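You operate a simulated robot arm through the tools that you are given. There is no shell and no other tool. Be economical: measure what you need, move in short steps, check, and stop when the job is done.

The job below is to be done with a simulated two-armed robot. You get a single attempt, and the scene is never put back.

Task
Take the orange rag from the top of the prep table and lay it out flat on the end of the inspection table.

It is judged by the outcome, as a careful person would: the job done as asked, and still so three seconds after it is handed in. It fails if anything else is knocked over, pushed out of place, dropped, spilled or broken.

Robot
Two 7-joint arms with two-finger parallel grippers on one trunk, on a base that drives. Base frame: it is fixed to the floor where the robot stands at the start and does not move with it; the origin is under the middle of the robot, x ahead of it, y to its left, z up. Readings come in cm, degrees, newtons and seconds.
The left shoulder is at the start at [6, 14.3, 90.1], the right one opposite. Places, roughly: end of the inspection table [70, -130, 80]. Payload 1.57 kg a hand.
The tool frame of a hand sits at the grasp point between the pads (the TCP): z along the fingers, y along the line on which they close. The tips reach 3 cm beyond it. The gripper opens to 11 cm. The fingers are 2.4 cm wide and 1.2 cm thick; the gripper's body (4.8 by 11.2 cm) begins 7.8 cm behind the TCP.
Orientation is told as [roll, pitch, yaw] about the base's x, y, z axes, in that order, counted from this pose: with the fingers straight down and closing along the base's y, the tool's x points along the base's -x, its y along +y and its z along -z.

Tools
- The arms move only by the tool arm_command. It takes "left_plan", "right_plan" or both (then of equal length, played together; a hand with none holds still); each is one flat list of numbers, 7 for each row, row after row: the shift along the tool's x, y, z in units of 400 mm (1.0 is 400 mm), then the turn, a rotation vector about the tool's x, y, z in units of 90 degrees (1.0 is 90 degrees), then the opening, from 0 (shut) to 1 (fully open). In form: [tx, ty, tz, wx, wy, wz, jaw, tx, ty, tz, wx, wy, wz, jaw, ...]. A call has 1 to 8 rows; each row is the pose to reach, as a shift and turn from the pose commanded when the call began, along the tool's axes at that moment. A call with a number of a shift or a turn outside -1 to 1 is refused whole. Rows are played at 5 a second. More than 5 cm and 8.6 degrees between two rows, or a gripper value outside its range, and nothing of the call is played. A pose out of reach is approached as far as the arm can. The call stops where the force on the tool passes 40 N (or 10 N more than at its start, if that is more) or the arm is blocked; 0.2 s more then pass. The fingers move at their own pace (about 4.5 cm/s each) and stop on an object; they squeeze with about 33 N. The grip force told is the motor's: it shows also when the fingers shut on nothing. Time passes only in rows, and 0.2 s behind the last, so rows that repeat a pose let the fingers close. The reply holds the time, the measured pose of the TCP, the force on the tool along the base axes, the opening and the grip force, in the units named above and with some noise, with the torque about the TCP (base axes, N m) and any sound that the robot's microphone picked up.
- Cameras (640 x 400 px; columns grow to the right, rows downward): "scene" is now at [4.05, -3.36, 151.05]; the picture's right is [-0.43, -0.90, 0.00], its down [-0.68, 0.32, -0.66] and it looks along [0.60, -0.28, -0.75] (base axes); focal length 251 px, centre (320, 200). "left" rides on the left gripper at [7, -1.6, -14.1] in its tool frame; the picture's right is [0.23, 0.97, 0.00], its down [-0.86, 0.20, -0.48] and it looks along [-0.47, 0.11, 0.88] (tool axes); focal length 222 px, centre (320, 200). "right" rides on the right gripper at [7, 1.6, -14.1] in its tool frame; the picture's right is [-0.23, 0.97, 0.00], its down [-0.86, -0.20, -0.48] and it looks along [-0.47, -0.11, 0.88] (tool axes); focal length 222 px, centre (320, 200). There is no depth. A picture from a camera that has moved, and an enlarged one, comes with that camera's place and axes in the base frame and with its lens.
- camera(camera): a new picture of that camera. No time passes.
- slide_trunk(by): slides the trunk up (or, below 0, down) by that many cm; the arms and the scene camera ride with it, the base frame stays. It gives what a move gives, with no picture.
- steer(legs): drives the robot by 1 to 6 legs, each [ahead, left, turn to the left] in cm, cm and degrees, along the robot's own axes; the way and the turn of a leg run together, so that a leg with both is an arc; at most 150 cm and 180 degrees a leg. The arms and the cameras ride along, it lands a little off, and it stops where it bumps. It gives what a move gives.
- aim_head(pan, tilt): turns the head with the scene camera to pan (to the left, within 86 degrees either way) and tilt (down, from -29 to 69), counted from straight ahead of the robot. It gives what a move gives.
- enlarge(camera, box): a new picture of the part [left, top, right, bottom] of that camera's present view, enlarged. No time passes.
- hand_in(): hands the job in; it is judged then, once.

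Go step by step. Nothing tells you exact positions but the pictures and the camera data: compare them with the known pose of the tool, close in by small moves and look again before you grip or let go. The budget is 120 turns and 88 pictures, counting those below and the enlarged ones. Unless the task says otherwise, let go and move clear before handing in, and close with one line.

The tools are called after "Call:" by a JSON object that holds its "method" and its "body". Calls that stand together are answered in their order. arm_command: Moves the arms, as the interface text tells. Its arguments: {"type":"object","properties":{"left_plan":{"type":"array","items":{"type":"number"}},"right_plan":{"type":"array","items":{"type":"number"}}},"required":[]} The other tools are called the same way: slide_trunk (by) slides the trunk up or down; steer (legs) drives the base; aim_head (pan, tilt) turns the head that bears the scene camera; camera (camera) takes a picture; enlarge (camera, box) takes an enlarged picture of a part of a camera's view; hand_in () hands the job in.

At the start:

```text
t: 0.0
left_tool_pos: [51.55, 11.9, 102.91]
left_ee_rot: [0.0, 0.0, 0.0]
left_wrist_force: [-0.3, 0.3, 0.3]
left_moment: [-0.01, 0.03, 0.02]
left_grip_width: 10.99
left_grasp_force: 0.1
right_tool_pos: [41.74, -39.14, 106.27]
right_ee_rot: [0.1, -0.1, 0.0]
right_wrist_force: [0.3, -0.8, 0.7]
right_moment: [0.01, -0.01, -0.01]
right_grip_width: 11.01
right_grasp_force: 0.0
trunk travel left (down, up): [-50.0, 9.0]
robot x, y, heading: [-0.13, -0.12, -0.3]
head pan, tilt: [-25.2, 48.4]
```

scene: 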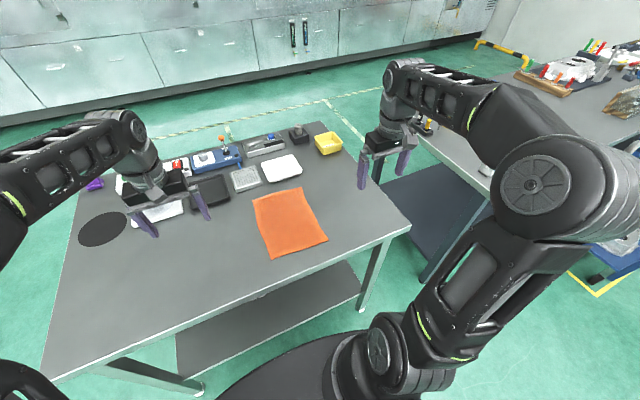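
right: 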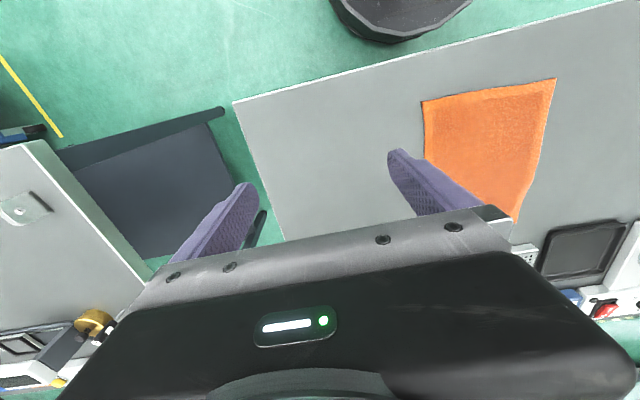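
left: 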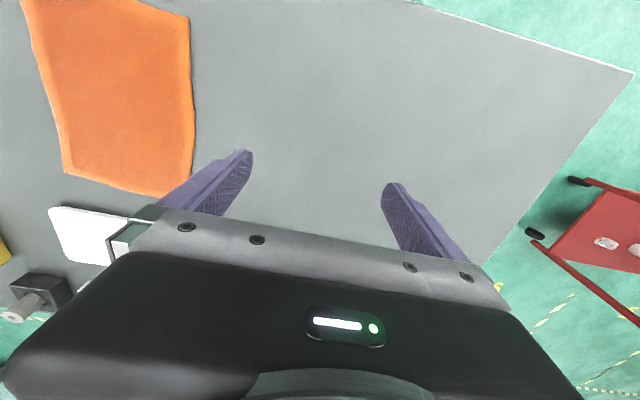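

I see the orange rag flat on the prep table, roughly x 44–73, y −6…−26 if the top is near z 80. I'll look at the inspection table before I plan the carry.

Call:
{"method": "aim_head", "body": {"pan": -60, "tilt": 35}}

Call:
{"method": "camera", "body": {"camera": "scene"}}

```text
t: 1.0
left_tool_pos: [51.55, 11.87, 103.04]
left_ee_rot: [0.0, 0.1, 0.0]
left_wrist_force: [-0.1, 1.0, -1.4]
left_moment: [-0.02, -0.03, -0.01]
left_grip_width: 11.03
left_grasp_force: 0.1
right_tool_pos: [41.71, -39.04, 106.32]
right_ee_rot: [0.0, 0.0, 0.0]
right_wrist_force: [-0.5, 0.4, 0.2]
right_moment: [0.03, 0.0, 0.03]
right_grip_width: 11.02
right_grasp_force: 0.0
trunk travel left (down, up): [-50.0, 9.0]
robot x, y, heading: [0.52, 0.23, 0.3]
head pan, tilt: [-60.0, 35.0]
```

```text
84 pictures are left
camera scene: at [1.36, -7.64, 153.0], right [-0.87, -0.5, 0.0], down [-0.29, 0.5, -0.82], along [0.41, -0.71, -0.57], focal length 251 px, centre (320, 200)
```

scene: 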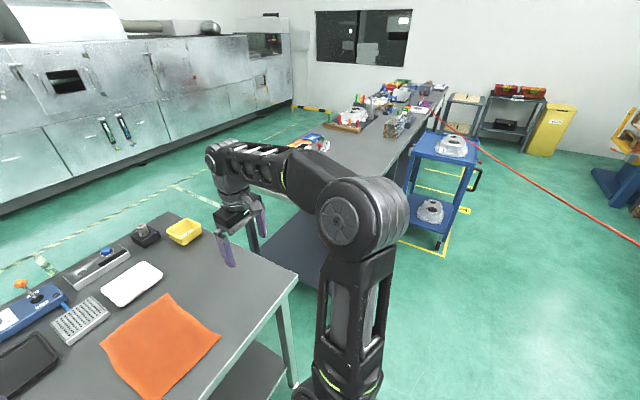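

The two views agree on a table top near z 85, with the rag's near edge running from about (41.6, −23.7) to (42.1, −5.4). I'll shift the base right to centre on it, then turn the hands so they close along x.

Call:
{"method": "steer", "body": {"legs": [[0, -15, 0]]}}

Call:
{"method": "aim_head", "body": {"pan": 0, "tilt": 55}}

Call:
{"method": "camera", "body": {"camera": "scene"}}

```text
t: 2.4
left_tool_pos: [51.37, -3.17, 102.97]
left_ee_rot: [0.0, 0.0, -0.1]
left_wrist_force: [0.0, 0.1, 0.6]
left_moment: [0.01, 0.02, -0.01]
left_grip_width: 11.02
left_grasp_force: 0.1
right_tool_pos: [41.71, -53.97, 106.16]
right_ee_rot: [0.1, 0.0, -0.1]
right_wrist_force: [0.2, 0.0, -0.4]
right_moment: [0.03, 0.02, 0.02]
right_grip_width: 11.0
right_grasp_force: 0.0
trunk travel left (down, up): [-50.0, 9.0]
robot x, y, heading: [-0.16, -14.63, -0.1]
head pan, tilt: [-60.0, 35.0]
```

```text
t: 3.7
left_tool_pos: [51.53, -3.04, 103.03]
left_ee_rot: [0.0, 0.0, -0.1]
left_wrist_force: [0.8, 0.5, 0.6]
left_moment: [-0.01, 0.0, 0.01]
left_grip_width: 11.01
left_grasp_force: 0.0
right_tool_pos: [41.66, -53.97, 106.19]
right_ee_rot: [0.0, -0.1, -0.1]
right_wrist_force: [0.5, -0.3, 0.1]
right_moment: [-0.01, 0.01, -0.03]
right_grip_width: 11.0
right_grasp_force: 0.0
trunk travel left (down, up): [-50.0, 9.0]
robot x, y, heading: [0.31, -14.86, -0.5]
head pan, tilt: [0.0, 55.0]
```

```text
83 pictures are left
camera scene: at [4.16, -14.84, 150.18], right [0.0, -1.0, 0.0], down [-0.82, 0.0, -0.57], along [0.57, 0.0, -0.82], focal length 251 px, centre (320, 200)
```

scene: 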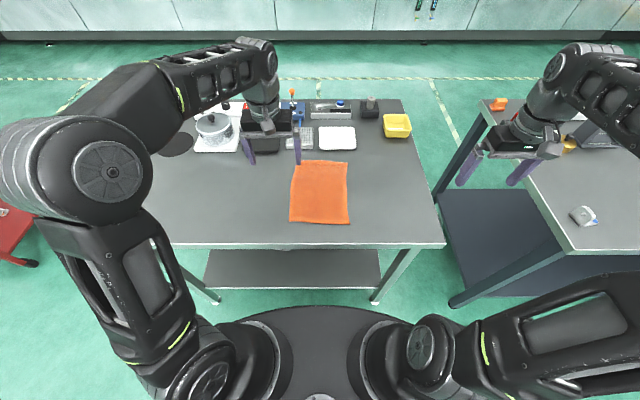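

The rag's near corners check out at (41.5, −5.6) and (41.5, −23.5), and the inspection table end starts near y −85. I'll rotate both hands towards closing along x while bringing them over the near edge.

Call:
{"method": "arm_command", "body": {"left_plan": [0.027, -0.012, 0, 0, 0, 0.0944, 0.5, 0.054, -0.024, 0, 0, 0, 0.189, 0.5, 0.08, -0.036, 0, 0, 0, 0.283, 0.5, 0.107, -0.048, 0, 0, 0, 0.378, 0.5, 0.134, -0.06, 0, 0, 0, 0.472, 0.5, 0.16, -0.072, 0, 0, 0, 0.566, 0.5, 0.187, -0.084, 0, 0, 0, 0.661, 0.5, 0.2125, -0.1, 0, 0, 0, 0.755, 0.5], "right_plan": [-0.004, 0.0875, 0, 0, 0, -0.0944, 0.5, -0.008, 0.175, 0, 0, 0, -0.189, 0.5, -0.012, 0.2625, 0, 0, 0, -0.283, 0.5, -0.016, 0.35, 0, 0, 0, -0.378, 0.5, -0.02, 0.4375, 0, 0, 0, -0.472, 0.5, -0.024, 0.525, 0, 0, 0, -0.566, 0.5, -0.028, 0.6125, 0, 0, 0, -0.661, 0.5, -0.032, 0.7, 0, 0, 0, -0.755, 0.5]}}

```text
t: 5.5
left_tool_pos: [43.14, -7.08, 103.03]
left_ee_rot: [0.0, 0.0, -68.2]
left_wrist_force: [0.5, 0.6, -0.2]
left_moment: [-0.01, -0.03, 0.01]
left_grip_width: 5.49
left_grasp_force: 0.2
right_tool_pos: [43.01, -25.67, 106.5]
right_ee_rot: [-0.1, 0.0, 68.0]
right_wrist_force: [0.8, 0.2, -0.5]
right_moment: [-0.05, -0.02, -0.01]
right_grip_width: 5.47
right_grasp_force: 0.1
trunk travel left (down, up): [-50.0, 9.0]
robot x, y, heading: [0.06, -15.14, -0.1]
head pan, tilt: [0.0, 55.0]
```

Both hands are near place and turned 68°. I'll finish the turn and lower to TCP z about 94, then check.

Call:
{"method": "arm_command", "body": {"left_plan": [0, 0, 0.05, 0, 0, 0.08, 0.5, 0, 0, 0.11, 0, 0, 0.16, 0.5, 0, 0, 0.17, 0, 0, 0.243, 0.5, 0, 0, 0.225, 0, 0, 0.243, 0.5], "right_plan": [0, 0, 0.08, 0, 0, -0.08, 0.5, 0, 0, 0.16, 0, 0, -0.16, 0.5, 0, 0, 0.24, 0, 0, -0.243, 0.5, 0, 0, 0.3125, 0, 0, -0.243, 0.5]}}

Call:
{"method": "camera", "body": {"camera": "left"}}

Call:
{"method": "camera", "body": {"camera": "right"}}

Call:
{"method": "camera", "body": {"camera": "scene"}}

```text
t: 6.5
left_tool_pos: [42.92, -6.9, 94.03]
left_ee_rot: [0.0, 0.0, -90.0]
left_wrist_force: [-0.8, 0.3, -1.0]
left_moment: [0.02, 0.02, 0.0]
left_grip_width: 5.53
left_grasp_force: 0.1
right_tool_pos: [43.0, -25.98, 93.52]
right_ee_rot: [0.0, 0.0, 89.8]
right_wrist_force: [0.3, 0.1, -0.1]
right_moment: [0.0, 0.01, 0.02]
right_grip_width: 5.49
right_grasp_force: 0.0
trunk travel left (down, up): [-50.0, 9.0]
robot x, y, heading: [0.08, -14.51, -0.2]
head pan, tilt: [0.0, 55.0]
```

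```text
82 pictures are left
camera left: at [41.31, 0.02, 108.2], right [0.97, 0.23, 0.0], down [0.2, -0.86, 0.48], along [0.11, -0.47, -0.88], focal length 222 px, centre (320, 200)
```

left: 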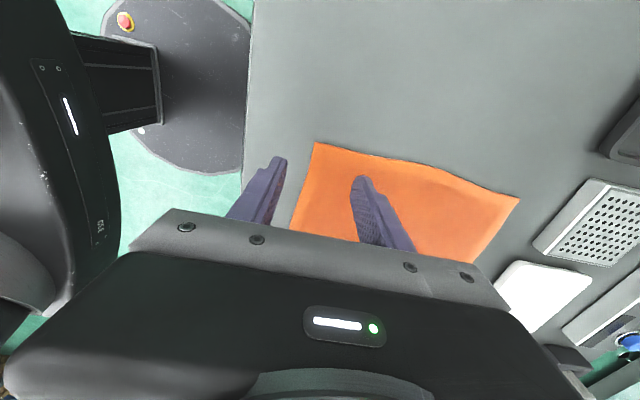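

```text
81 pictures are left
camera right: at [41.39, -32.92, 107.63], right [-0.97, 0.23, 0.0], down [0.2, 0.85, 0.48], along [0.11, 0.47, -0.88], focal length 222 px, centre (320, 200)
```

right: 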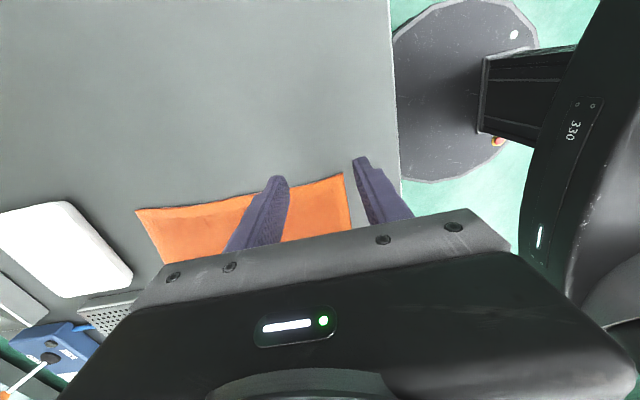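

```text
80 pictures are left
camera scene: at [4.21, -14.83, 150.18], right [0.0, -1.0, 0.0], down [-0.82, 0.0, -0.57], along [0.57, 0.0, -0.82], focal length 251 px, centre (320, 200)
```

scene: 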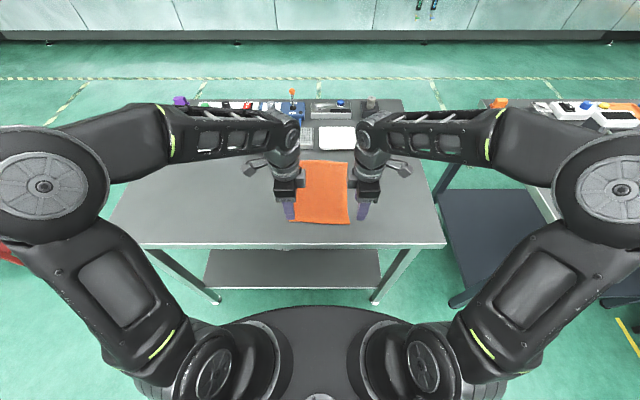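

Each hand camera puts the corners at (42.2, −5.9) and (41.0, −23.6), as expected. I'll narrow the openings, straddle the near edge just inside each corner, and lower to just above the cloth.

Call:
{"method": "arm_command", "body": {"left_plan": [-0.0275, -0.008, 0, 0, 0, 0, 0.3, -0.0275, -0.008, 0.065, 0, 0, 0, 0.3, -0.0275, -0.008, 0.115, 0, 0, 0, 0.3, -0.0275, -0.008, 0.13, 0, 0, 0, 0.3], "right_plan": [-0.1125, 0.0175, 0, 0, 0, 0, 0.3, -0.1125, 0.0175, 0.06, 0, 0, 0, 0.3, -0.1125, 0.0175, 0.104, 0, 0, 0, 0.3, -0.1125, 0.0175, 0.118, 0, 0, 0, 0.3]}}

Call:
{"method": "camera", "body": {"camera": "left"}}

Call:
{"method": "camera", "body": {"camera": "right"}}

```text
t: 7.5
left_tool_pos: [42.54, -8.25, 88.79]
left_ee_rot: [0.1, 0.0, -89.8]
left_wrist_force: [-0.5, 0.9, 0.2]
left_moment: [-0.02, -0.01, -0.01]
left_grip_width: 3.29
left_grasp_force: 0.1
right_tool_pos: [42.18, -21.34, 88.98]
right_ee_rot: [-0.1, 0.1, 89.8]
right_wrist_force: [-0.5, -0.2, 0.1]
right_moment: [0.01, -0.01, -0.03]
right_grip_width: 3.29
right_grasp_force: 0.1
trunk travel left (down, up): [-50.0, 9.0]
robot x, y, heading: [-0.03, -15.07, -0.3]
head pan, tilt: [0.0, 55.0]
```

```text
79 pictures are left
camera left: at [40.91, -1.21, 103.05], right [0.97, 0.23, 0.0], down [0.2, -0.85, 0.48], along [0.11, -0.47, -0.88], focal length 222 px, centre (320, 200)
```

left: 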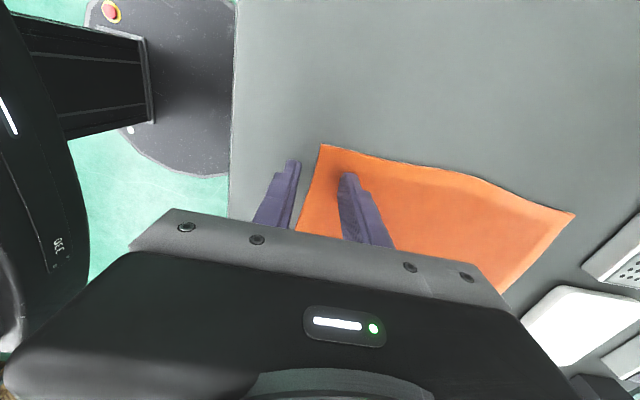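

```text
78 pictures are left
camera right: at [40.65, -28.35, 103.1], right [-0.97, 0.23, 0.0], down [0.2, 0.85, 0.48], along [0.11, 0.47, -0.88], focal length 222 px, centre (320, 200)
```

right: 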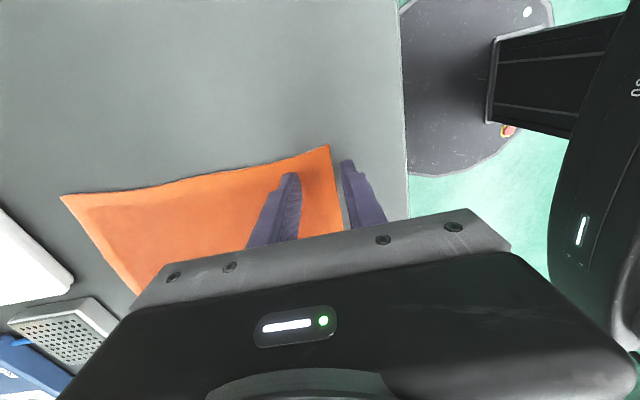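

The outer fingers sit just off the edge and the inner ones are over the cloth. I'll lower in small steps to feel for contact.

Call:
{"method": "arm_command", "body": {"left_plan": [0, 0, 0.01, 0, 0, 0, 0.3, 0, 0, 0.02, 0, 0, 0, 0.3], "right_plan": [0, 0, 0.012, 0, 0, 0, 0.3, 0, 0, 0.024, 0, 0, 0, 0.3]}}

```text
t: 8.1
left_tool_pos: [42.68, -8.17, 88.34]
left_ee_rot: [0.3, 0.0, -89.8]
left_wrist_force: [-0.2, -0.4, 8.4]
left_moment: [-0.02, -0.18, 0.0]
left_grip_width: 3.37
left_grasp_force: 0.8
right_tool_pos: [42.24, -21.43, 88.31]
right_ee_rot: [-0.3, -0.2, 89.7]
right_wrist_force: [-2.3, -1.7, 18.3]
right_moment: [-0.08, -0.38, -0.04]
right_grip_width: 3.21
right_grasp_force: 0.1
trunk travel left (down, up): [-50.0, 9.0]
robot x, y, heading: [0.26, -15.18, 0.1]
head pan, tilt: [0.0, 55.0]
```

Both hands are touching with 8 N and 18 N. I'll close at this height to gather the edge.

Call:
{"method": "arm_command", "body": {"left_plan": [0, 0, 0, 0, 0, 0, 0.15, 0, 0, 0, 0, 0, 0, 0, 0, 0, 0, 0, 0, 0, 0, 0, 0, 0, 0, 0, 0, 0, 0, 0, 0, 0, 0, 0, 0], "right_plan": [0, 0, 0, 0, 0, 0, 0.15, 0, 0, 0, 0, 0, 0, 0, 0, 0, 0, 0, 0, 0, 0, 0, 0, 0, 0, 0, 0, 0, 0, 0, 0, 0, 0, 0, 0]}}

Call:
{"method": "camera", "body": {"camera": "left"}}

Call:
{"method": "camera", "body": {"camera": "right"}}

```text
t: 9.3
left_tool_pos: [42.59, -8.08, 88.28]
left_ee_rot: [0.2, -0.2, -89.9]
left_wrist_force: [5.4, -1.4, 19.2]
left_moment: [-0.05, -0.33, 0.01]
left_grip_width: 0.43
left_grasp_force: 24.7
right_tool_pos: [42.27, -21.3, 88.27]
right_ee_rot: [-0.3, -0.1, 89.8]
right_wrist_force: [10.5, 2.5, 35.3]
right_moment: [0.0, -0.55, -0.01]
right_grip_width: 0.49
right_grasp_force: 24.7
trunk travel left (down, up): [-50.0, 9.0]
robot x, y, heading: [-0.22, -14.71, 0.1]
head pan, tilt: [0.0, 55.0]
```

```text
77 pictures are left
camera left: at [40.88, -1.15, 102.4], right [0.97, 0.23, 0.0], down [0.2, -0.85, 0.48], along [0.11, -0.47, -0.88], focal length 222 px, centre (320, 200)
```

left: 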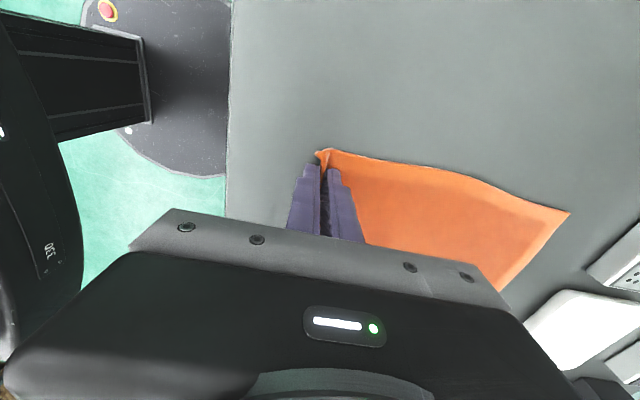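

```text
76 pictures are left
camera right: at [40.64, -28.32, 102.28], right [-0.97, 0.23, -0.01], down [0.2, 0.85, 0.48], along [0.12, 0.47, -0.88], focal length 222 px, centre (320, 200)
```

right: 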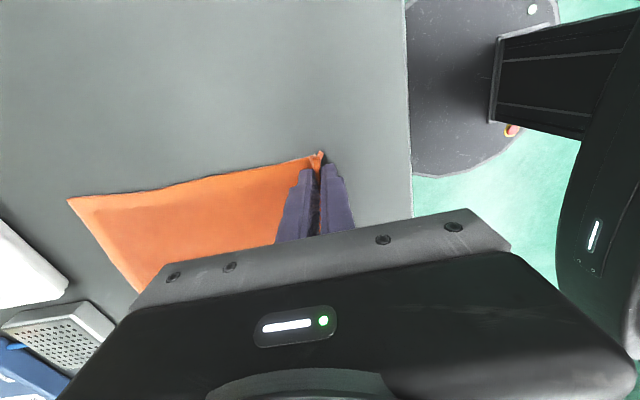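

Both hands hold a pinch of the hem, with gaps of 0.43 and 0.49 cm. I'll lift straight up and look.

Call:
{"method": "arm_command", "body": {"left_plan": [0, 0, -0.05, 0, 0, 0, 0, 0, 0, -0.1, 0, 0, 0, 0, 0, 0, -0.17, 0, 0, 0, 0, 0, 0, -0.25, 0, 0, 0, 0, 0, 0, -0.33, 0, 0, 0, 0, 0, 0, -0.41, 0, 0, 0, 0, 0, 0, -0.49, 0, 0, 0, 0, 0, 0, -0.57, 0, 0, 0, 0], "right_plan": [0, 0, -0.05, 0, 0, 0, 0, 0, 0, -0.1, 0, 0, 0, 0, 0, 0, -0.17, 0, 0, 0, 0, 0, 0, -0.25, 0, 0, 0, 0, 0, 0, -0.33, 0, 0, 0, 0, 0, 0, -0.41, 0, 0, 0, 0, 0, 0, -0.49, 0, 0, 0, 0, 0, 0, -0.57, 0, 0, 0, 0]}}

Call:
{"method": "camera", "body": {"camera": "scene"}}

Call:
{"method": "camera", "body": {"camera": "left"}}

```text
t: 11.1
left_tool_pos: [42.69, -8.01, 107.61]
left_ee_rot: [0.0, 0.0, -89.9]
left_wrist_force: [-0.7, -1.1, 0.3]
left_moment: [-0.01, -0.08, 0.02]
left_grip_width: 0.42
left_grasp_force: 24.8
left hand out of reach, approached as far as the arm can: row 8
right_tool_pos: [42.5, -21.24, 107.79]
right_ee_rot: [0.0, 0.0, 89.7]
right_wrist_force: [0.3, 0.9, -0.1]
right_moment: [-0.02, 0.03, -0.03]
right_grip_width: 0.46
right_grasp_force: 25.2
right hand out of reach, approached as far as the arm can: row 8
trunk travel left (down, up): [-50.0, 9.0]
robot x, y, heading: [-0.29, -14.86, -0.2]
head pan, tilt: [0.0, 55.0]
```

```text
75 pictures are left
camera scene: at [4.18, -14.83, 150.18], right [0.0, -1.0, 0.0], down [-0.82, 0.0, -0.57], along [0.57, 0.0, -0.82], focal length 251 px, centre (320, 200)
```

scene: 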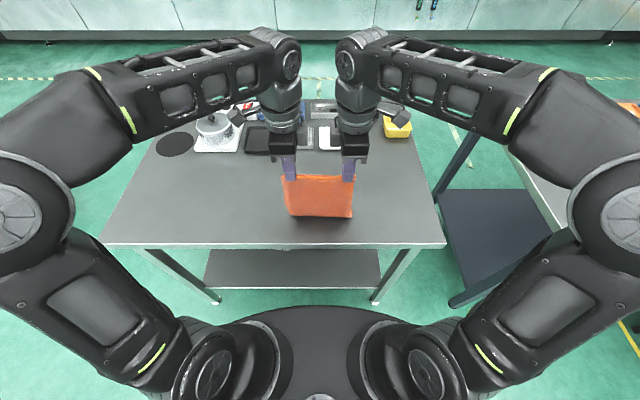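

```text
74 pictures are left
camera left: at [41.15, -1.09, 121.78], right [0.97, 0.23, 0.0], down [0.2, -0.85, 0.48], along [0.11, -0.47, -0.88], focal length 222 px, centre (320, 200)
```

left: 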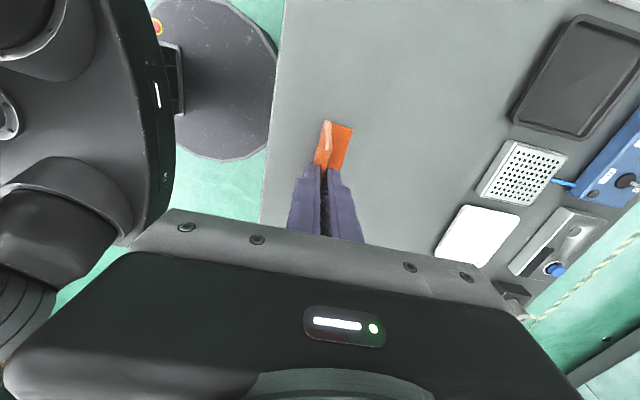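

The rag hangs cleanly from both hands. I'll raise the trunk so its lower edge clears the table, back away, and look at the inspection table end.

Call:
{"method": "slide_trunk", "body": {"by": 9}}

Call:
{"method": "steer", "body": {"legs": [[-15, 0, 0], [-15, 0, 0], [0, -50, 0]]}}

Call:
{"method": "aim_head", "body": {"pan": -35, "tilt": 35}}

Call:
{"method": "camera", "body": {"camera": "scene"}}

```text
t: 12.3
left_tool_pos: [42.72, -8.06, 116.58]
left_ee_rot: [-0.1, -0.1, -89.9]
left_wrist_force: [0.0, -1.1, 0.8]
left_moment: [-0.03, -0.03, 0.02]
left_grip_width: 0.38
left_grasp_force: 25.1
right_tool_pos: [42.23, -21.18, 116.75]
right_ee_rot: [0.0, 0.0, 89.7]
right_wrist_force: [-0.3, 1.0, 0.4]
right_moment: [0.03, 0.02, -0.05]
right_grip_width: 0.46
right_grasp_force: 24.9
trunk travel left (down, up): [-59.0, 0.0]
robot x, y, heading: [0.25, -14.6, -0.1]
head pan, tilt: [0.0, 55.0]
```

```text
t: 17.2
left_tool_pos: [12.26, -59.05, 116.54]
left_ee_rot: [-0.1, 0.1, -90.5]
left_wrist_force: [-0.2, -0.7, -0.1]
left_moment: [0.01, -0.02, 0.02]
left_grip_width: 0.4
left_grasp_force: 24.7
right_tool_pos: [11.53, -72.27, 116.69]
right_ee_rot: [0.1, 0.0, 89.3]
right_wrist_force: [0.5, 0.8, 0.2]
right_moment: [0.01, 0.03, 0.0]
right_grip_width: 0.42
right_grasp_force: 25.2
trunk travel left (down, up): [-59.0, 0.0]
robot x, y, heading: [-30.82, -65.24, -0.4]
head pan, tilt: [0.0, 55.0]
```

```text
t: 18.2
left_tool_pos: [12.23, -58.96, 116.52]
left_ee_rot: [0.0, -0.1, -90.5]
left_wrist_force: [0.2, -0.9, -0.6]
left_moment: [-0.03, -0.02, 0.01]
left_grip_width: 0.4
left_grasp_force: 24.9
right_tool_pos: [11.67, -72.23, 116.72]
right_ee_rot: [-0.1, 0.0, 89.2]
right_wrist_force: [0.3, 0.9, -0.2]
right_moment: [0.03, 0.0, 0.01]
right_grip_width: 0.46
right_grasp_force: 24.9
trunk travel left (down, up): [-59.0, 0.0]
robot x, y, heading: [-30.48, -65.26, -0.8]
head pan, tilt: [-35.0, 35.0]
```

```text
73 pictures are left
camera scene: at [-26.52, -70.48, 162.0], right [-0.58, -0.81, 0.0], down [-0.47, 0.33, -0.82], along [0.67, -0.48, -0.57], focal length 251 px, centre (320, 200)
```

scene: 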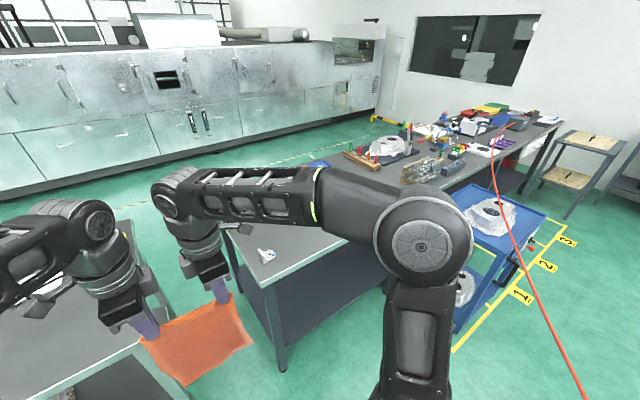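

The right arm blocks the table end from here. I'll drive further right, staying back from the table, and look straight ahead.

Call:
{"method": "steer", "body": {"legs": [[0, -45, 0]]}}

Call:
{"method": "aim_head", "body": {"pan": 0, "tilt": 40}}

Call:
{"method": "camera", "body": {"camera": "scene"}}

```text
t: 20.9
left_tool_pos: [11.9, -103.2, 116.73]
left_ee_rot: [-0.1, 0.0, -89.9]
left_wrist_force: [0.0, -0.7, -0.4]
left_moment: [0.01, -0.04, 0.01]
left_grip_width: 0.38
left_grasp_force: 24.3
right_tool_pos: [11.26, -116.4, 116.76]
right_ee_rot: [0.1, -0.1, 89.7]
right_wrist_force: [0.7, 0.5, -0.3]
right_moment: [0.03, 0.02, 0.0]
right_grip_width: 0.47
right_grasp_force: 24.9
trunk travel left (down, up): [-59.0, 0.0]
robot x, y, heading: [-31.32, -109.75, 0.0]
head pan, tilt: [-35.0, 35.0]
```

```text
t: 22.0
left_tool_pos: [11.75, -103.07, 116.61]
left_ee_rot: [0.0, -0.1, -90.1]
left_wrist_force: [0.7, -0.4, 0.1]
left_moment: [-0.03, -0.05, -0.03]
left_grip_width: 0.39
left_grasp_force: 24.5
right_tool_pos: [11.3, -116.35, 116.71]
right_ee_rot: [0.0, 0.0, 89.7]
right_wrist_force: [0.1, 0.8, -0.2]
right_moment: [0.01, 0.03, -0.03]
right_grip_width: 0.45
right_grasp_force: 24.7
trunk travel left (down, up): [-59.0, 0.0]
robot x, y, heading: [-30.94, -109.84, -0.2]
head pan, tilt: [0.0, 40.0]
```

```text
72 pictures are left
camera scene: at [-25.48, -109.92, 161.25], right [0.0, -1.0, 0.0], down [-0.64, 0.0, -0.77], along [0.77, 0.0, -0.64], focal length 251 px, centre (320, 200)
```

scene: 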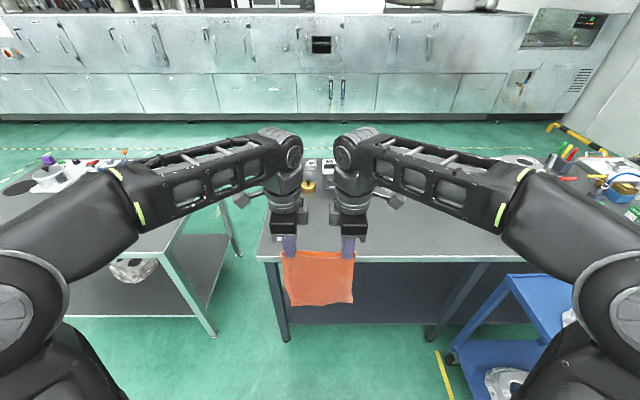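

The rag still hangs well, and the arms hide much of the table top. I'm clear of the table, so I'll lower the hands to open the view.

Call:
{"method": "arm_command", "body": {"left_plan": [0, 0, 0.1, 0, 0, 0, 0, 0, 0, 0.2, 0, 0, 0, 0, 0, 0, 0.3, 0, 0, 0, 0, 0, 0, 0.4, 0, 0, 0, 0, 0, 0, 0.5, 0, 0, 0, 0, 0, 0, 0.6, 0, 0, 0, 0], "right_plan": [0, 0, 0.1, 0, 0, 0, 0, 0, 0, 0.2, 0, 0, 0, 0, 0, 0, 0.3, 0, 0, 0, 0, 0, 0, 0.4, 0, 0, 0, 0, 0, 0, 0.5, 0, 0, 0, 0, 0, 0, 0.6, 0, 0, 0, 0]}}

Call:
{"method": "camera", "body": {"camera": "scene"}}

```text
t: 23.4
left_tool_pos: [11.83, -103.31, 92.63]
left_ee_rot: [-0.1, 0.1, -90.0]
left_wrist_force: [0.4, 0.0, -1.0]
left_moment: [-0.02, -0.02, 0.0]
left_grip_width: 0.41
left_grasp_force: 25.0
right_tool_pos: [11.97, -116.45, 92.79]
right_ee_rot: [0.1, 0.0, 89.7]
right_wrist_force: [0.2, 0.5, 0.3]
right_moment: [-0.04, 0.05, 0.0]
right_grip_width: 0.46
right_grasp_force: 25.7
trunk travel left (down, up): [-59.0, 0.0]
robot x, y, heading: [-30.86, -109.83, -0.1]
head pan, tilt: [0.0, 40.0]
```

```text
71 pictures are left
camera scene: at [-25.33, -109.92, 161.25], right [0.0, -1.0, 0.0], down [-0.64, 0.0, -0.77], along [0.77, 0.0, -0.64], focal length 251 px, centre (320, 200)
```

scene: 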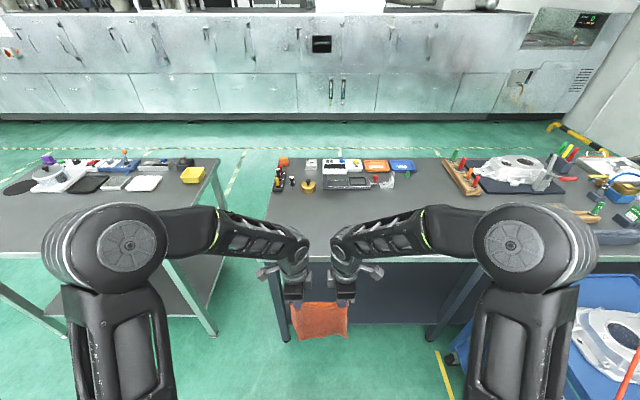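

Now the table is clear to see: free surface from its near edge at x≈33 back to objects at x≈73, for y about −115 to −155. I plan to lay the rag at roughly x 41–66, y −118…−137. I'll raise the hands, go right, then forward.

Call:
{"method": "arm_command", "body": {"left_plan": [0, 0, -0.1, 0, 0, 0, 0, 0, 0, -0.2, 0, 0, 0, 0, 0, 0, -0.3, 0, 0, 0, 0, 0, 0, -0.4, 0, 0, 0, 0, 0, 0, -0.5, 0, 0, 0, 0, 0, 0, -0.59, 0, 0, 0, 0], "right_plan": [0, 0, -0.1, 0, 0, 0, 0, 0, 0, -0.2, 0, 0, 0, 0, 0, 0, -0.3, 0, 0, 0, 0, 0, 0, -0.4, 0, 0, 0, 0, 0, 0, -0.5, 0, 0, 0, 0, 0, 0, -0.59, 0, 0, 0, 0]}}

Call:
{"method": "steer", "body": {"legs": [[0, -17.5, 0], [25, 0, 0]]}}

Call:
{"method": "camera", "body": {"camera": "scene"}}

Call:
{"method": "camera", "body": {"camera": "left"}}

```text
t: 24.8
left_tool_pos: [11.62, -102.96, 116.22]
left_ee_rot: [-0.1, 0.1, -90.0]
left_wrist_force: [0.2, -1.4, 0.7]
left_moment: [-0.04, -0.03, -0.02]
left_grip_width: 0.38
left_grasp_force: 25.0
right_tool_pos: [11.11, -116.38, 116.59]
right_ee_rot: [0.0, 0.0, 89.7]
right_wrist_force: [0.9, 1.4, 0.0]
right_moment: [0.02, 0.0, -0.02]
right_grip_width: 0.48
right_grasp_force: 24.8
trunk travel left (down, up): [-59.0, 0.0]
robot x, y, heading: [-31.07, -109.96, -0.1]
head pan, tilt: [0.0, 40.0]
```

```text
t: 27.7
left_tool_pos: [37.04, -120.78, 116.18]
left_ee_rot: [-0.1, 0.0, -90.4]
left_wrist_force: [-0.2, -1.6, -0.6]
left_moment: [-0.02, -0.04, -0.01]
left_grip_width: 0.36
left_grasp_force: 24.8
right_tool_pos: [36.41, -134.18, 116.44]
right_ee_rot: [0.1, 0.0, 89.2]
right_wrist_force: [0.9, 1.4, -0.8]
right_moment: [0.01, 0.04, -0.03]
right_grip_width: 0.46
right_grasp_force: 25.0
trunk travel left (down, up): [-59.0, 0.0]
robot x, y, heading: [-5.95, -127.46, -0.4]
head pan, tilt: [0.0, 40.0]
```

```text
70 pictures are left
camera scene: at [-0.18, -127.38, 161.24], right [-0.01, -1.0, 0.0], down [-0.64, 0.01, -0.77], along [0.77, -0.01, -0.64], focal length 251 px, centre (320, 200)
```

scene: 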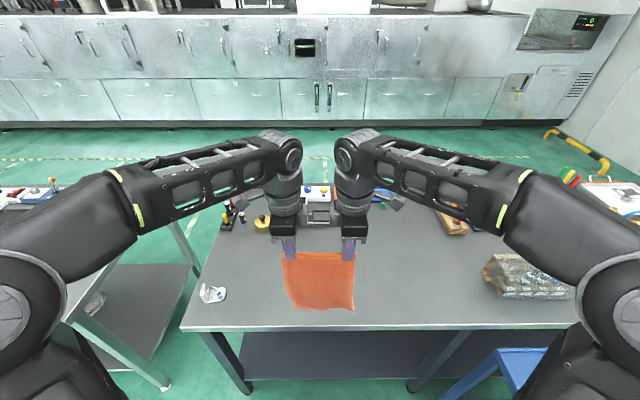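

```text
69 pictures are left
camera left: at [35.45, -113.8, 130.27], right [0.98, 0.22, 0.0], down [0.19, -0.86, 0.48], along [0.1, -0.47, -0.88], focal length 222 px, centre (320, 200)
```

left: 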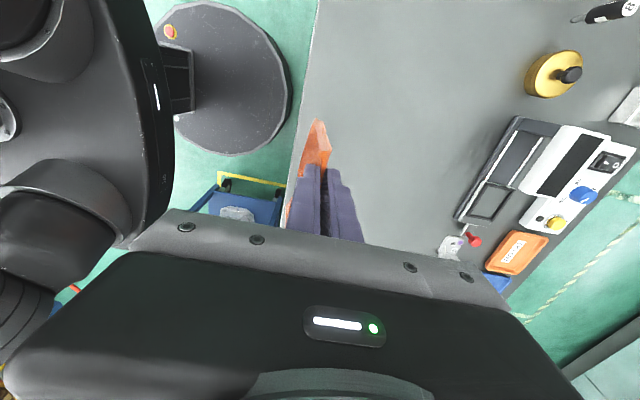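

The table is free ahead: the first obstacle is the instrument at x≈74. I'll extend both hands forward to x≈63.5 at the current height.

Call:
{"method": "arm_command", "body": {"left_plan": [0, 0.08, 0.0, 0, 0, 0, 0, 0, 0.16, 0.0, 0, 0, 0, 0, 0, 0.25, 0.0, 0, 0, 0, 0, 0, 0.34, 0.01, 0, 0, 0, 0, 0, 0.43, 0.02, 0, 0, 0, 0, 0, 0.52, 0.03, 0, 0, 0, 0, 0, 0.6, 0.04, 0, 0, 0, 0, 0, 0.66, 0.05, 0, 0, 0, 0], "right_plan": [0, -0.08, 0.0, 0, 0, 0, 0, 0, -0.165, 0.0, 0, 0, 0, 0, 0, -0.255, 0.0, 0, 0, 0, 0, 0, -0.345, 0.01, 0, 0, 0, 0, 0, -0.435, 0.02, 0, 0, 0, 0, 0, -0.525, 0.03, 0, 0, 0, 0, 0, -0.61, 0.04, 0, 0, 0, 0, 0, -0.675, 0.05, 0, 0, 0, 0]}}

Call:
{"method": "camera", "body": {"camera": "scene"}}

Call:
{"method": "camera", "body": {"camera": "left"}}

```text
t: 29.5
left_tool_pos: [47.89, -119.08, 114.59]
left_ee_rot: [-0.9, -1.3, -89.1]
left_wrist_force: [-5.6, -26.1, 4.1]
left_moment: [-0.9, 0.24, -0.06]
left_grip_width: 0.38
left_grasp_force: 25.2
left hand out of reach, approached as far as the arm can: row 3, 4, 5, 6, 7, 8
right_tool_pos: [45.33, -133.38, 116.14]
right_ee_rot: [-0.1, -0.5, 89.8]
right_wrist_force: [6.5, 27.3, -4.7]
right_moment: [0.61, -0.09, -0.07]
right_grip_width: 0.45
right_grasp_force: 24.6
right hand out of reach, approached as far as the arm can: row 3, 4, 5, 6, 7, 8
trunk travel left (down, up): [-59.0, 0.0]
robot x, y, heading: [-5.59, -127.35, -0.5]
head pan, tilt: [0.0, 40.0]
```

```text
68 pictures are left
camera scene: at [0.0, -127.02, 161.24], right [-0.01, -1.0, 0.0], down [-0.64, 0.0, -0.76], along [0.76, -0.01, -0.64], focal length 251 px, centre (320, 200)
```

scene: 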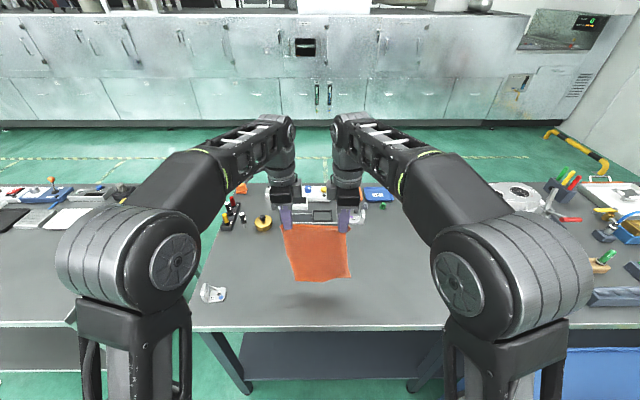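

```text
67 pictures are left
camera left: at [46.4, -111.71, 128.65], right [0.97, 0.24, -0.02], down [0.22, -0.84, 0.49], along [0.1, -0.48, -0.87], focal length 222 px, centre (320, 200)
```

left: 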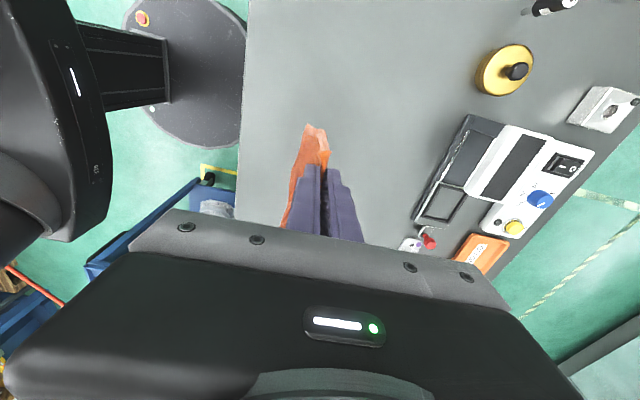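

Stretching that far at this height exceeds the arms' reach, and it pulled the rag taut. I'll bring the hands back level, drive in a little, and lay the rag near edge first while sweeping forward and down.

Call:
{"method": "arm_command", "body": {"left_plan": [-0.02, -0.06, 0.004, 0, 0, 0, 0, -0.04, -0.14, 0.008, 0, 0, 0, 0, -0.04, -0.23, 0.012, 0, 0, 0, 0, -0.04, -0.31, 0.015, 0, 0, 0, 0], "right_plan": [0.009, 0.05, 0.013, 0, 0, 0, 0, 0.0175, 0.11, 0.026, 0, 0, 0, 0, 0.0175, 0.18, 0.04, 0, 0, 0, 0, 0.0175, 0.245, 0.0525, 0, 0, 0, 0]}}

Call:
{"method": "camera", "body": {"camera": "scene"}}

Call:
{"method": "camera", "body": {"camera": "right"}}

```text
t: 30.5
left_tool_pos: [36.1, -119.98, 114.06]
left_ee_rot: [0.1, -0.4, -90.3]
left_wrist_force: [-2.6, -29.2, -0.1]
left_moment: [-0.83, 0.04, -0.01]
left_grip_width: 0.41
left_grasp_force: 25.2
right_tool_pos: [34.8, -134.96, 114.0]
right_ee_rot: [0.0, -0.4, 89.3]
right_wrist_force: [2.2, 29.5, -0.3]
right_moment: [0.77, -0.07, -0.04]
right_grip_width: 0.45
right_grasp_force: 25.2
trunk travel left (down, up): [-59.0, 0.0]
robot x, y, heading: [-5.76, -127.05, -0.5]
head pan, tilt: [0.0, 40.0]
```

```text
66 pictures are left
camera scene: at [-0.45, -127.37, 161.26], right [-0.01, -1.0, 0.0], down [-0.64, 0.01, -0.77], along [0.77, -0.01, -0.64], focal length 251 px, centre (320, 200)
```

scene: 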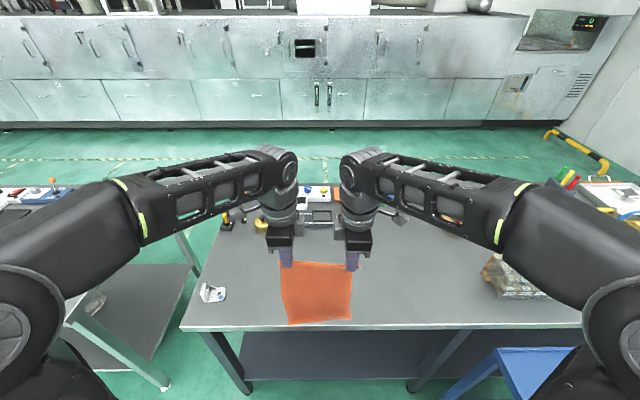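

```text
65 pictures are left
camera right: at [33.18, -141.89, 128.05], right [-0.97, 0.24, 0.0], down [0.21, 0.85, 0.48], along [0.12, 0.47, -0.88], focal length 222 px, centre (320, 200)
```

right: 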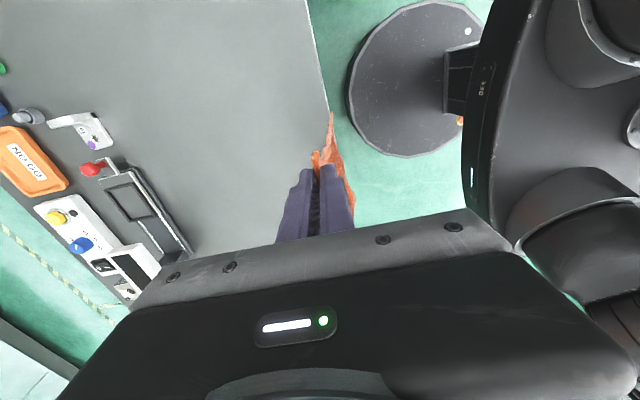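

The hands ended up 15 cm apart, which stretches the rag. I'll bring them back to the relaxed 13.2 cm spacing and level in x.

Call:
{"method": "arm_command", "body": {"left_plan": [-0.014, -0.004, 0, 0, 0, 0, 0, -0.0275, -0.0075, 0, 0, 0, 0, 0], "right_plan": [-0.014, -0.012, 0, 0, 0, 0, 0, -0.0275, -0.025, 0, 0, 0, 0, 0]}}

```text
t: 31.1
left_tool_pos: [35.93, -120.63, 113.97]
left_ee_rot: [-0.2, 0.2, -90.2]
left_wrist_force: [-0.2, -0.5, -0.6]
left_moment: [-0.01, 0.0, -0.01]
left_grip_width: 0.39
left_grasp_force: 24.9
right_tool_pos: [35.99, -134.33, 113.91]
right_ee_rot: [0.2, 0.3, 89.0]
right_wrist_force: [-0.3, 0.2, -0.7]
right_moment: [0.03, 0.01, -0.01]
right_grip_width: 0.45
right_grasp_force: 24.7
trunk travel left (down, up): [-59.0, 0.0]
robot x, y, heading: [-5.69, -127.11, -0.4]
head pan, tilt: [0.0, 40.0]
```

Tension is gone. I'll drive 4 cm closer and lower until the rag's bottom edge is about to touch.

Call:
{"method": "steer", "body": {"legs": [[4, 0, 0]]}}

Call:
{"method": "arm_command", "body": {"left_plan": [0, 0, 0.05, 0, 0, 0, 0, 0, 0, 0.1, 0, 0, 0, 0], "right_plan": [0, 0, 0.05, 0, 0, 0, 0, 0, 0, 0.1, 0, 0, 0, 0]}}

Call:
{"method": "camera", "body": {"camera": "scene"}}

Call:
{"method": "camera", "body": {"camera": "right"}}

```text
t: 31.9
left_tool_pos: [40.04, -120.93, 113.91]
left_ee_rot: [-0.1, 0.1, -90.3]
left_wrist_force: [0.2, 0.1, -0.3]
left_moment: [-0.01, 0.08, 0.01]
left_grip_width: 0.39
left_grasp_force: 24.9
right_tool_pos: [40.21, -134.13, 113.81]
right_ee_rot: [0.1, 0.0, 89.3]
right_wrist_force: [0.4, 0.2, -0.3]
right_moment: [0.0, 0.04, 0.03]
right_grip_width: 0.42
right_grasp_force: 24.8
trunk travel left (down, up): [-59.0, 0.0]
robot x, y, heading: [-1.63, -127.62, -0.4]
head pan, tilt: [0.0, 40.0]
```

```text
t: 32.5
left_tool_pos: [39.82, -120.8, 109.97]
left_ee_rot: [-0.1, 0.0, -90.4]
left_wrist_force: [-0.5, -0.2, -0.8]
left_moment: [-0.03, 0.0, 0.04]
left_grip_width: 0.39
left_grasp_force: 24.7
right_tool_pos: [39.86, -134.35, 109.94]
right_ee_rot: [0.0, 0.0, 89.3]
right_wrist_force: [-1.0, -0.7, -0.1]
right_moment: [-0.01, 0.02, -0.04]
right_grip_width: 0.47
right_grasp_force: 24.6
trunk travel left (down, up): [-59.0, 0.0]
robot x, y, heading: [-1.92, -127.56, -0.5]
head pan, tilt: [0.0, 40.0]
```

```text
64 pictures are left
camera scene: at [3.72, -127.42, 161.25], right [-0.01, -1.0, 0.0], down [-0.64, 0.01, -0.77], along [0.77, -0.01, -0.64], focal length 251 px, centre (320, 200)
```

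scene: 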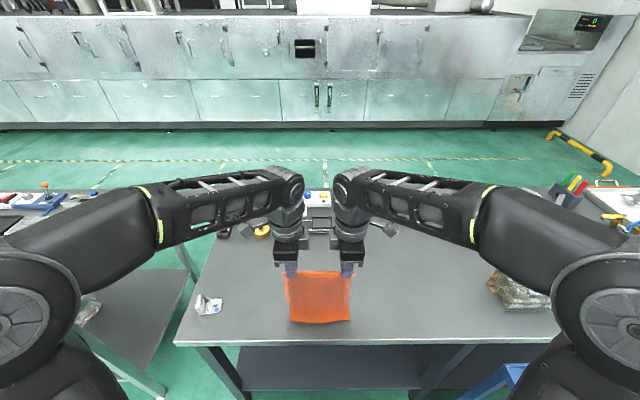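

```text
63 pictures are left
camera right: at [38.17, -141.11, 124.0], right [-0.97, 0.24, 0.0], down [0.21, 0.85, 0.48], along [0.11, 0.46, -0.88], focal length 222 px, centre (320, 200)
```

right: 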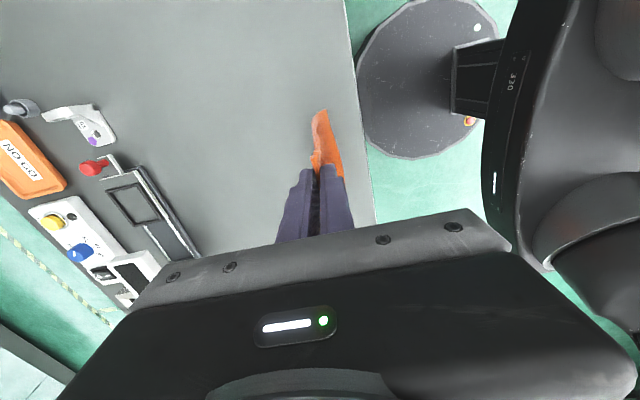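

The bottom edge is about at the table, near x≈39. I'll start the sweep: first half of the arc forward and down.

Call:
{"method": "arm_command", "body": {"left_plan": [0, 0, 0.025, 0, 0, 0, 0, 0, 0.078, 0.03, 0, 0, 0, 0, 0, 0.145, 0.045, 0, 0, 0, 0, 0, 0.193, 0.06, 0, 0, 0, 0, 0, 0.238, 0.078, 0, 0, 0, 0, 0, 0.281, 0.1, 0, 0, 0, 0, 0, 0.323, 0.128, 0, 0, 0, 0, 0, 0.363, 0.158, 0, 0, 0, 0], "right_plan": [0, 0, 0.025, 0, 0, 0, 0, 0, -0.078, 0.03, 0, 0, 0, 0, 0, -0.145, 0.045, 0, 0, 0, 0, 0, -0.193, 0.06, 0, 0, 0, 0, 0, -0.238, 0.078, 0, 0, 0, 0, 0, -0.281, 0.1, 0, 0, 0, 0, 0, -0.323, 0.128, 0, 0, 0, 0, 0, -0.363, 0.158, 0, 0, 0, 0]}}

Call:
{"method": "camera", "body": {"camera": "scene"}}

Call:
{"method": "camera", "body": {"camera": "left"}}

```text
t: 34.3
left_tool_pos: [54.47, -121.02, 103.44]
left_ee_rot: [0.0, 0.1, -90.4]
left_wrist_force: [0.7, 0.0, -0.3]
left_moment: [0.02, 0.0, 0.01]
left_grip_width: 0.39
left_grasp_force: 25.0
right_tool_pos: [54.79, -134.09, 103.25]
right_ee_rot: [0.0, 0.0, 89.3]
right_wrist_force: [0.7, 0.2, -0.5]
right_moment: [0.01, 0.05, 0.02]
right_grip_width: 0.43
right_grasp_force: 24.4
trunk travel left (down, up): [-59.0, 0.0]
robot x, y, heading: [-1.77, -127.3, -0.5]
head pan, tilt: [0.0, 40.0]
```

```text
62 pictures are left
camera scene: at [3.85, -127.41, 161.25], right [-0.01, -1.0, 0.0], down [-0.64, 0.01, -0.77], along [0.77, -0.01, -0.64], focal length 251 px, centre (320, 200)
```

scene: 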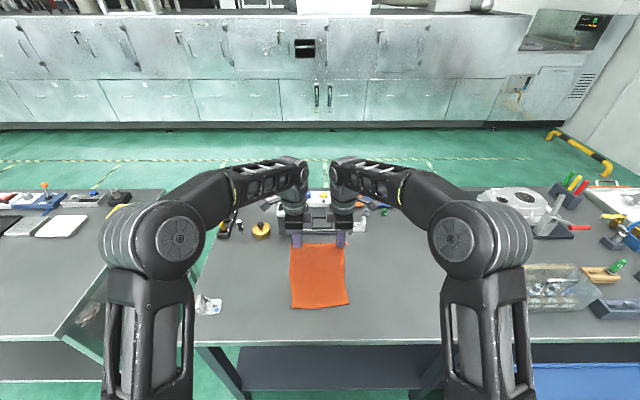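

```text
61 pictures are left
camera left: at [52.99, -114.12, 117.67], right [0.98, 0.22, 0.0], down [0.19, -0.86, 0.48], along [0.11, -0.47, -0.88], focal length 222 px, centre (320, 200)
```

left: 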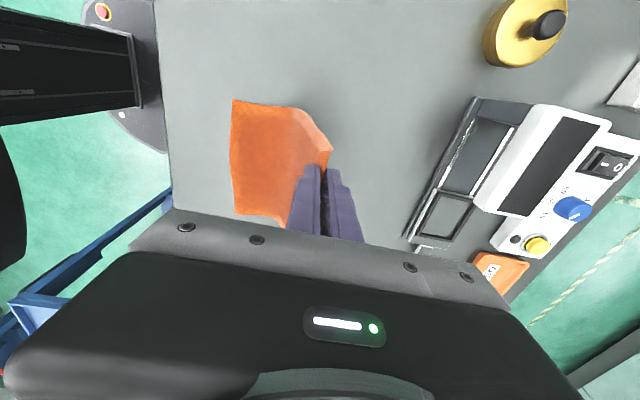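

The rag is laying down well, with its near edge on the table at x≈43. I'll finish the arc down to just above the top, stopping well short of the instrument.

Call:
{"method": "arm_command", "body": {"left_plan": [0, 0.043, 0.023, 0, 0, 0, 0, 0, 0.08, 0.053, 0, 0, 0, 0, 0, 0.115, 0.083, 0, 0, 0, 0, 0, 0.15, 0.115, 0, 0, 0, 0, 0, 0.18, 0.153, 0, 0, 0, 0, 0, 0.208, 0.19, 0, 0, 0, 0, 0, 0.248, 0.278, 0, 0, 0, 0, 0, 0.263, 0.345, 0, 0, 0, 0], "right_plan": [0, -0.04, 0.023, 0, 0, 0, 0, 0, -0.075, 0.053, 0, 0, 0, 0, 0, -0.11, 0.083, 0, 0, 0, 0, 0, -0.145, 0.115, 0, 0, 0, 0, 0, -0.175, 0.153, 0, 0, 0, 0, 0, -0.203, 0.19, 0, 0, 0, 0, 0, -0.243, 0.278, 0, 0, 0, 0, 0, -0.258, 0.345, 0, 0, 0, 0]}}

Call:
{"method": "camera", "body": {"camera": "scene"}}

Call:
{"method": "camera", "body": {"camera": "left"}}

Call:
{"method": "camera", "body": {"camera": "right"}}

```text
t: 36.1
left_tool_pos: [64.96, -121.15, 89.66]
left_ee_rot: [0.0, 0.1, -90.3]
left_wrist_force: [0.0, -0.5, -0.6]
left_moment: [0.0, -0.01, 0.02]
left_grip_width: 0.4
left_grasp_force: 24.6
right_tool_pos: [64.81, -134.23, 89.84]
right_ee_rot: [0.0, 0.0, 89.3]
right_wrist_force: [0.5, -0.1, 0.0]
right_moment: [-0.01, -0.01, 0.01]
right_grip_width: 0.46
right_grasp_force: 25.3
trunk travel left (down, up): [-59.0, 0.0]
robot x, y, heading: [-1.67, -127.45, -0.1]
head pan, tilt: [0.0, 40.0]
```

```text
60 pictures are left
camera scene: at [3.74, -127.39, 161.26], right [-0.01, -1.0, 0.0], down [-0.64, 0.01, -0.77], along [0.77, -0.01, -0.64], focal length 251 px, centre (320, 200)
```

scene: 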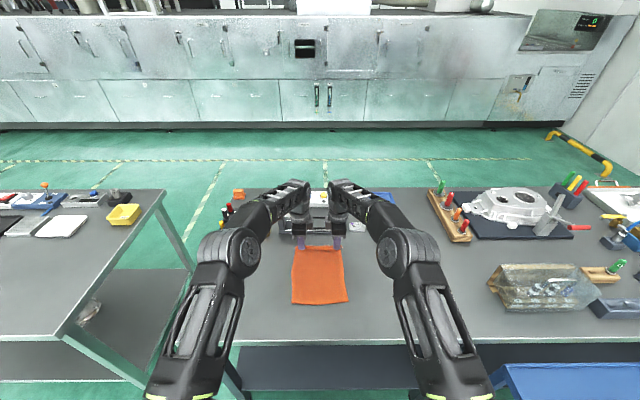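

```text
59 pictures are left
camera left: at [63.35, -114.14, 103.8], right [0.98, 0.22, 0.0], down [0.19, -0.86, 0.48], along [0.11, -0.47, -0.88], focal length 222 px, centre (320, 200)
```

left: 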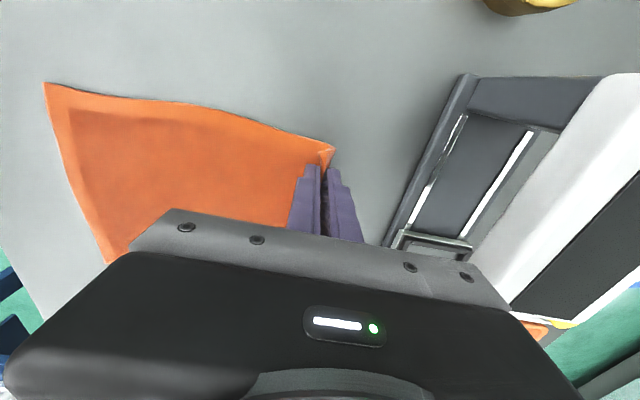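

```text
58 pictures are left
camera right: at [63.09, -141.08, 103.93], right [-0.97, 0.24, 0.0], down [0.21, 0.85, 0.48], along [0.11, 0.46, -0.88], focal length 222 px, centre (320, 200)
```

right: 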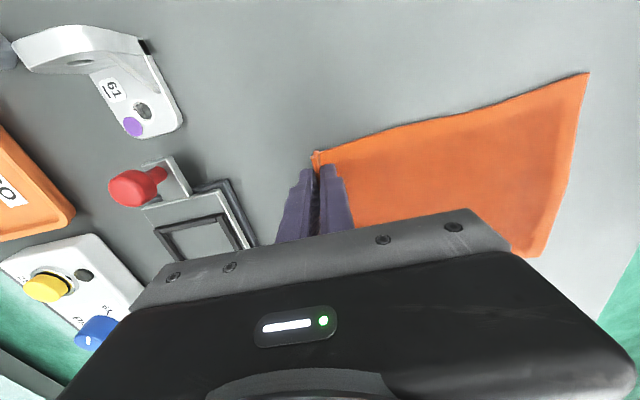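

The rag is laid out nicely with the fingers still about 2 cm up. I'll lower gently to the table.

Call:
{"method": "arm_command", "body": {"left_plan": [0, 0, 0.012, 0, 0, 0, 0, 0, 0, 0.024, 0, 0, 0, 0, 0, 0, 0.032, 0, 0, 0, 0], "right_plan": [0, 0, 0.015, 0, 0, 0, 0, 0, 0, 0.028, 0, 0, 0, 0, 0, 0, 0.036, 0, 0, 0, 0]}}

```text
t: 36.9
left_tool_pos: [64.93, -121.16, 88.7]
left_ee_rot: [0.1, 0.0, -90.4]
left_wrist_force: [-0.5, -0.7, 2.2]
left_moment: [0.02, -0.04, 0.0]
left_grip_width: 0.39
left_grasp_force: 24.9
right_tool_pos: [64.81, -134.36, 88.51]
right_ee_rot: [-0.1, -0.1, 89.2]
right_wrist_force: [-0.8, -1.1, 8.9]
right_moment: [0.04, 0.0, 0.04]
right_grip_width: 0.42
right_grasp_force: 25.9
trunk travel left (down, up): [-59.0, 0.0]
robot x, y, heading: [-1.75, -127.24, -0.5]
head pan, tilt: [0.0, 40.0]
```

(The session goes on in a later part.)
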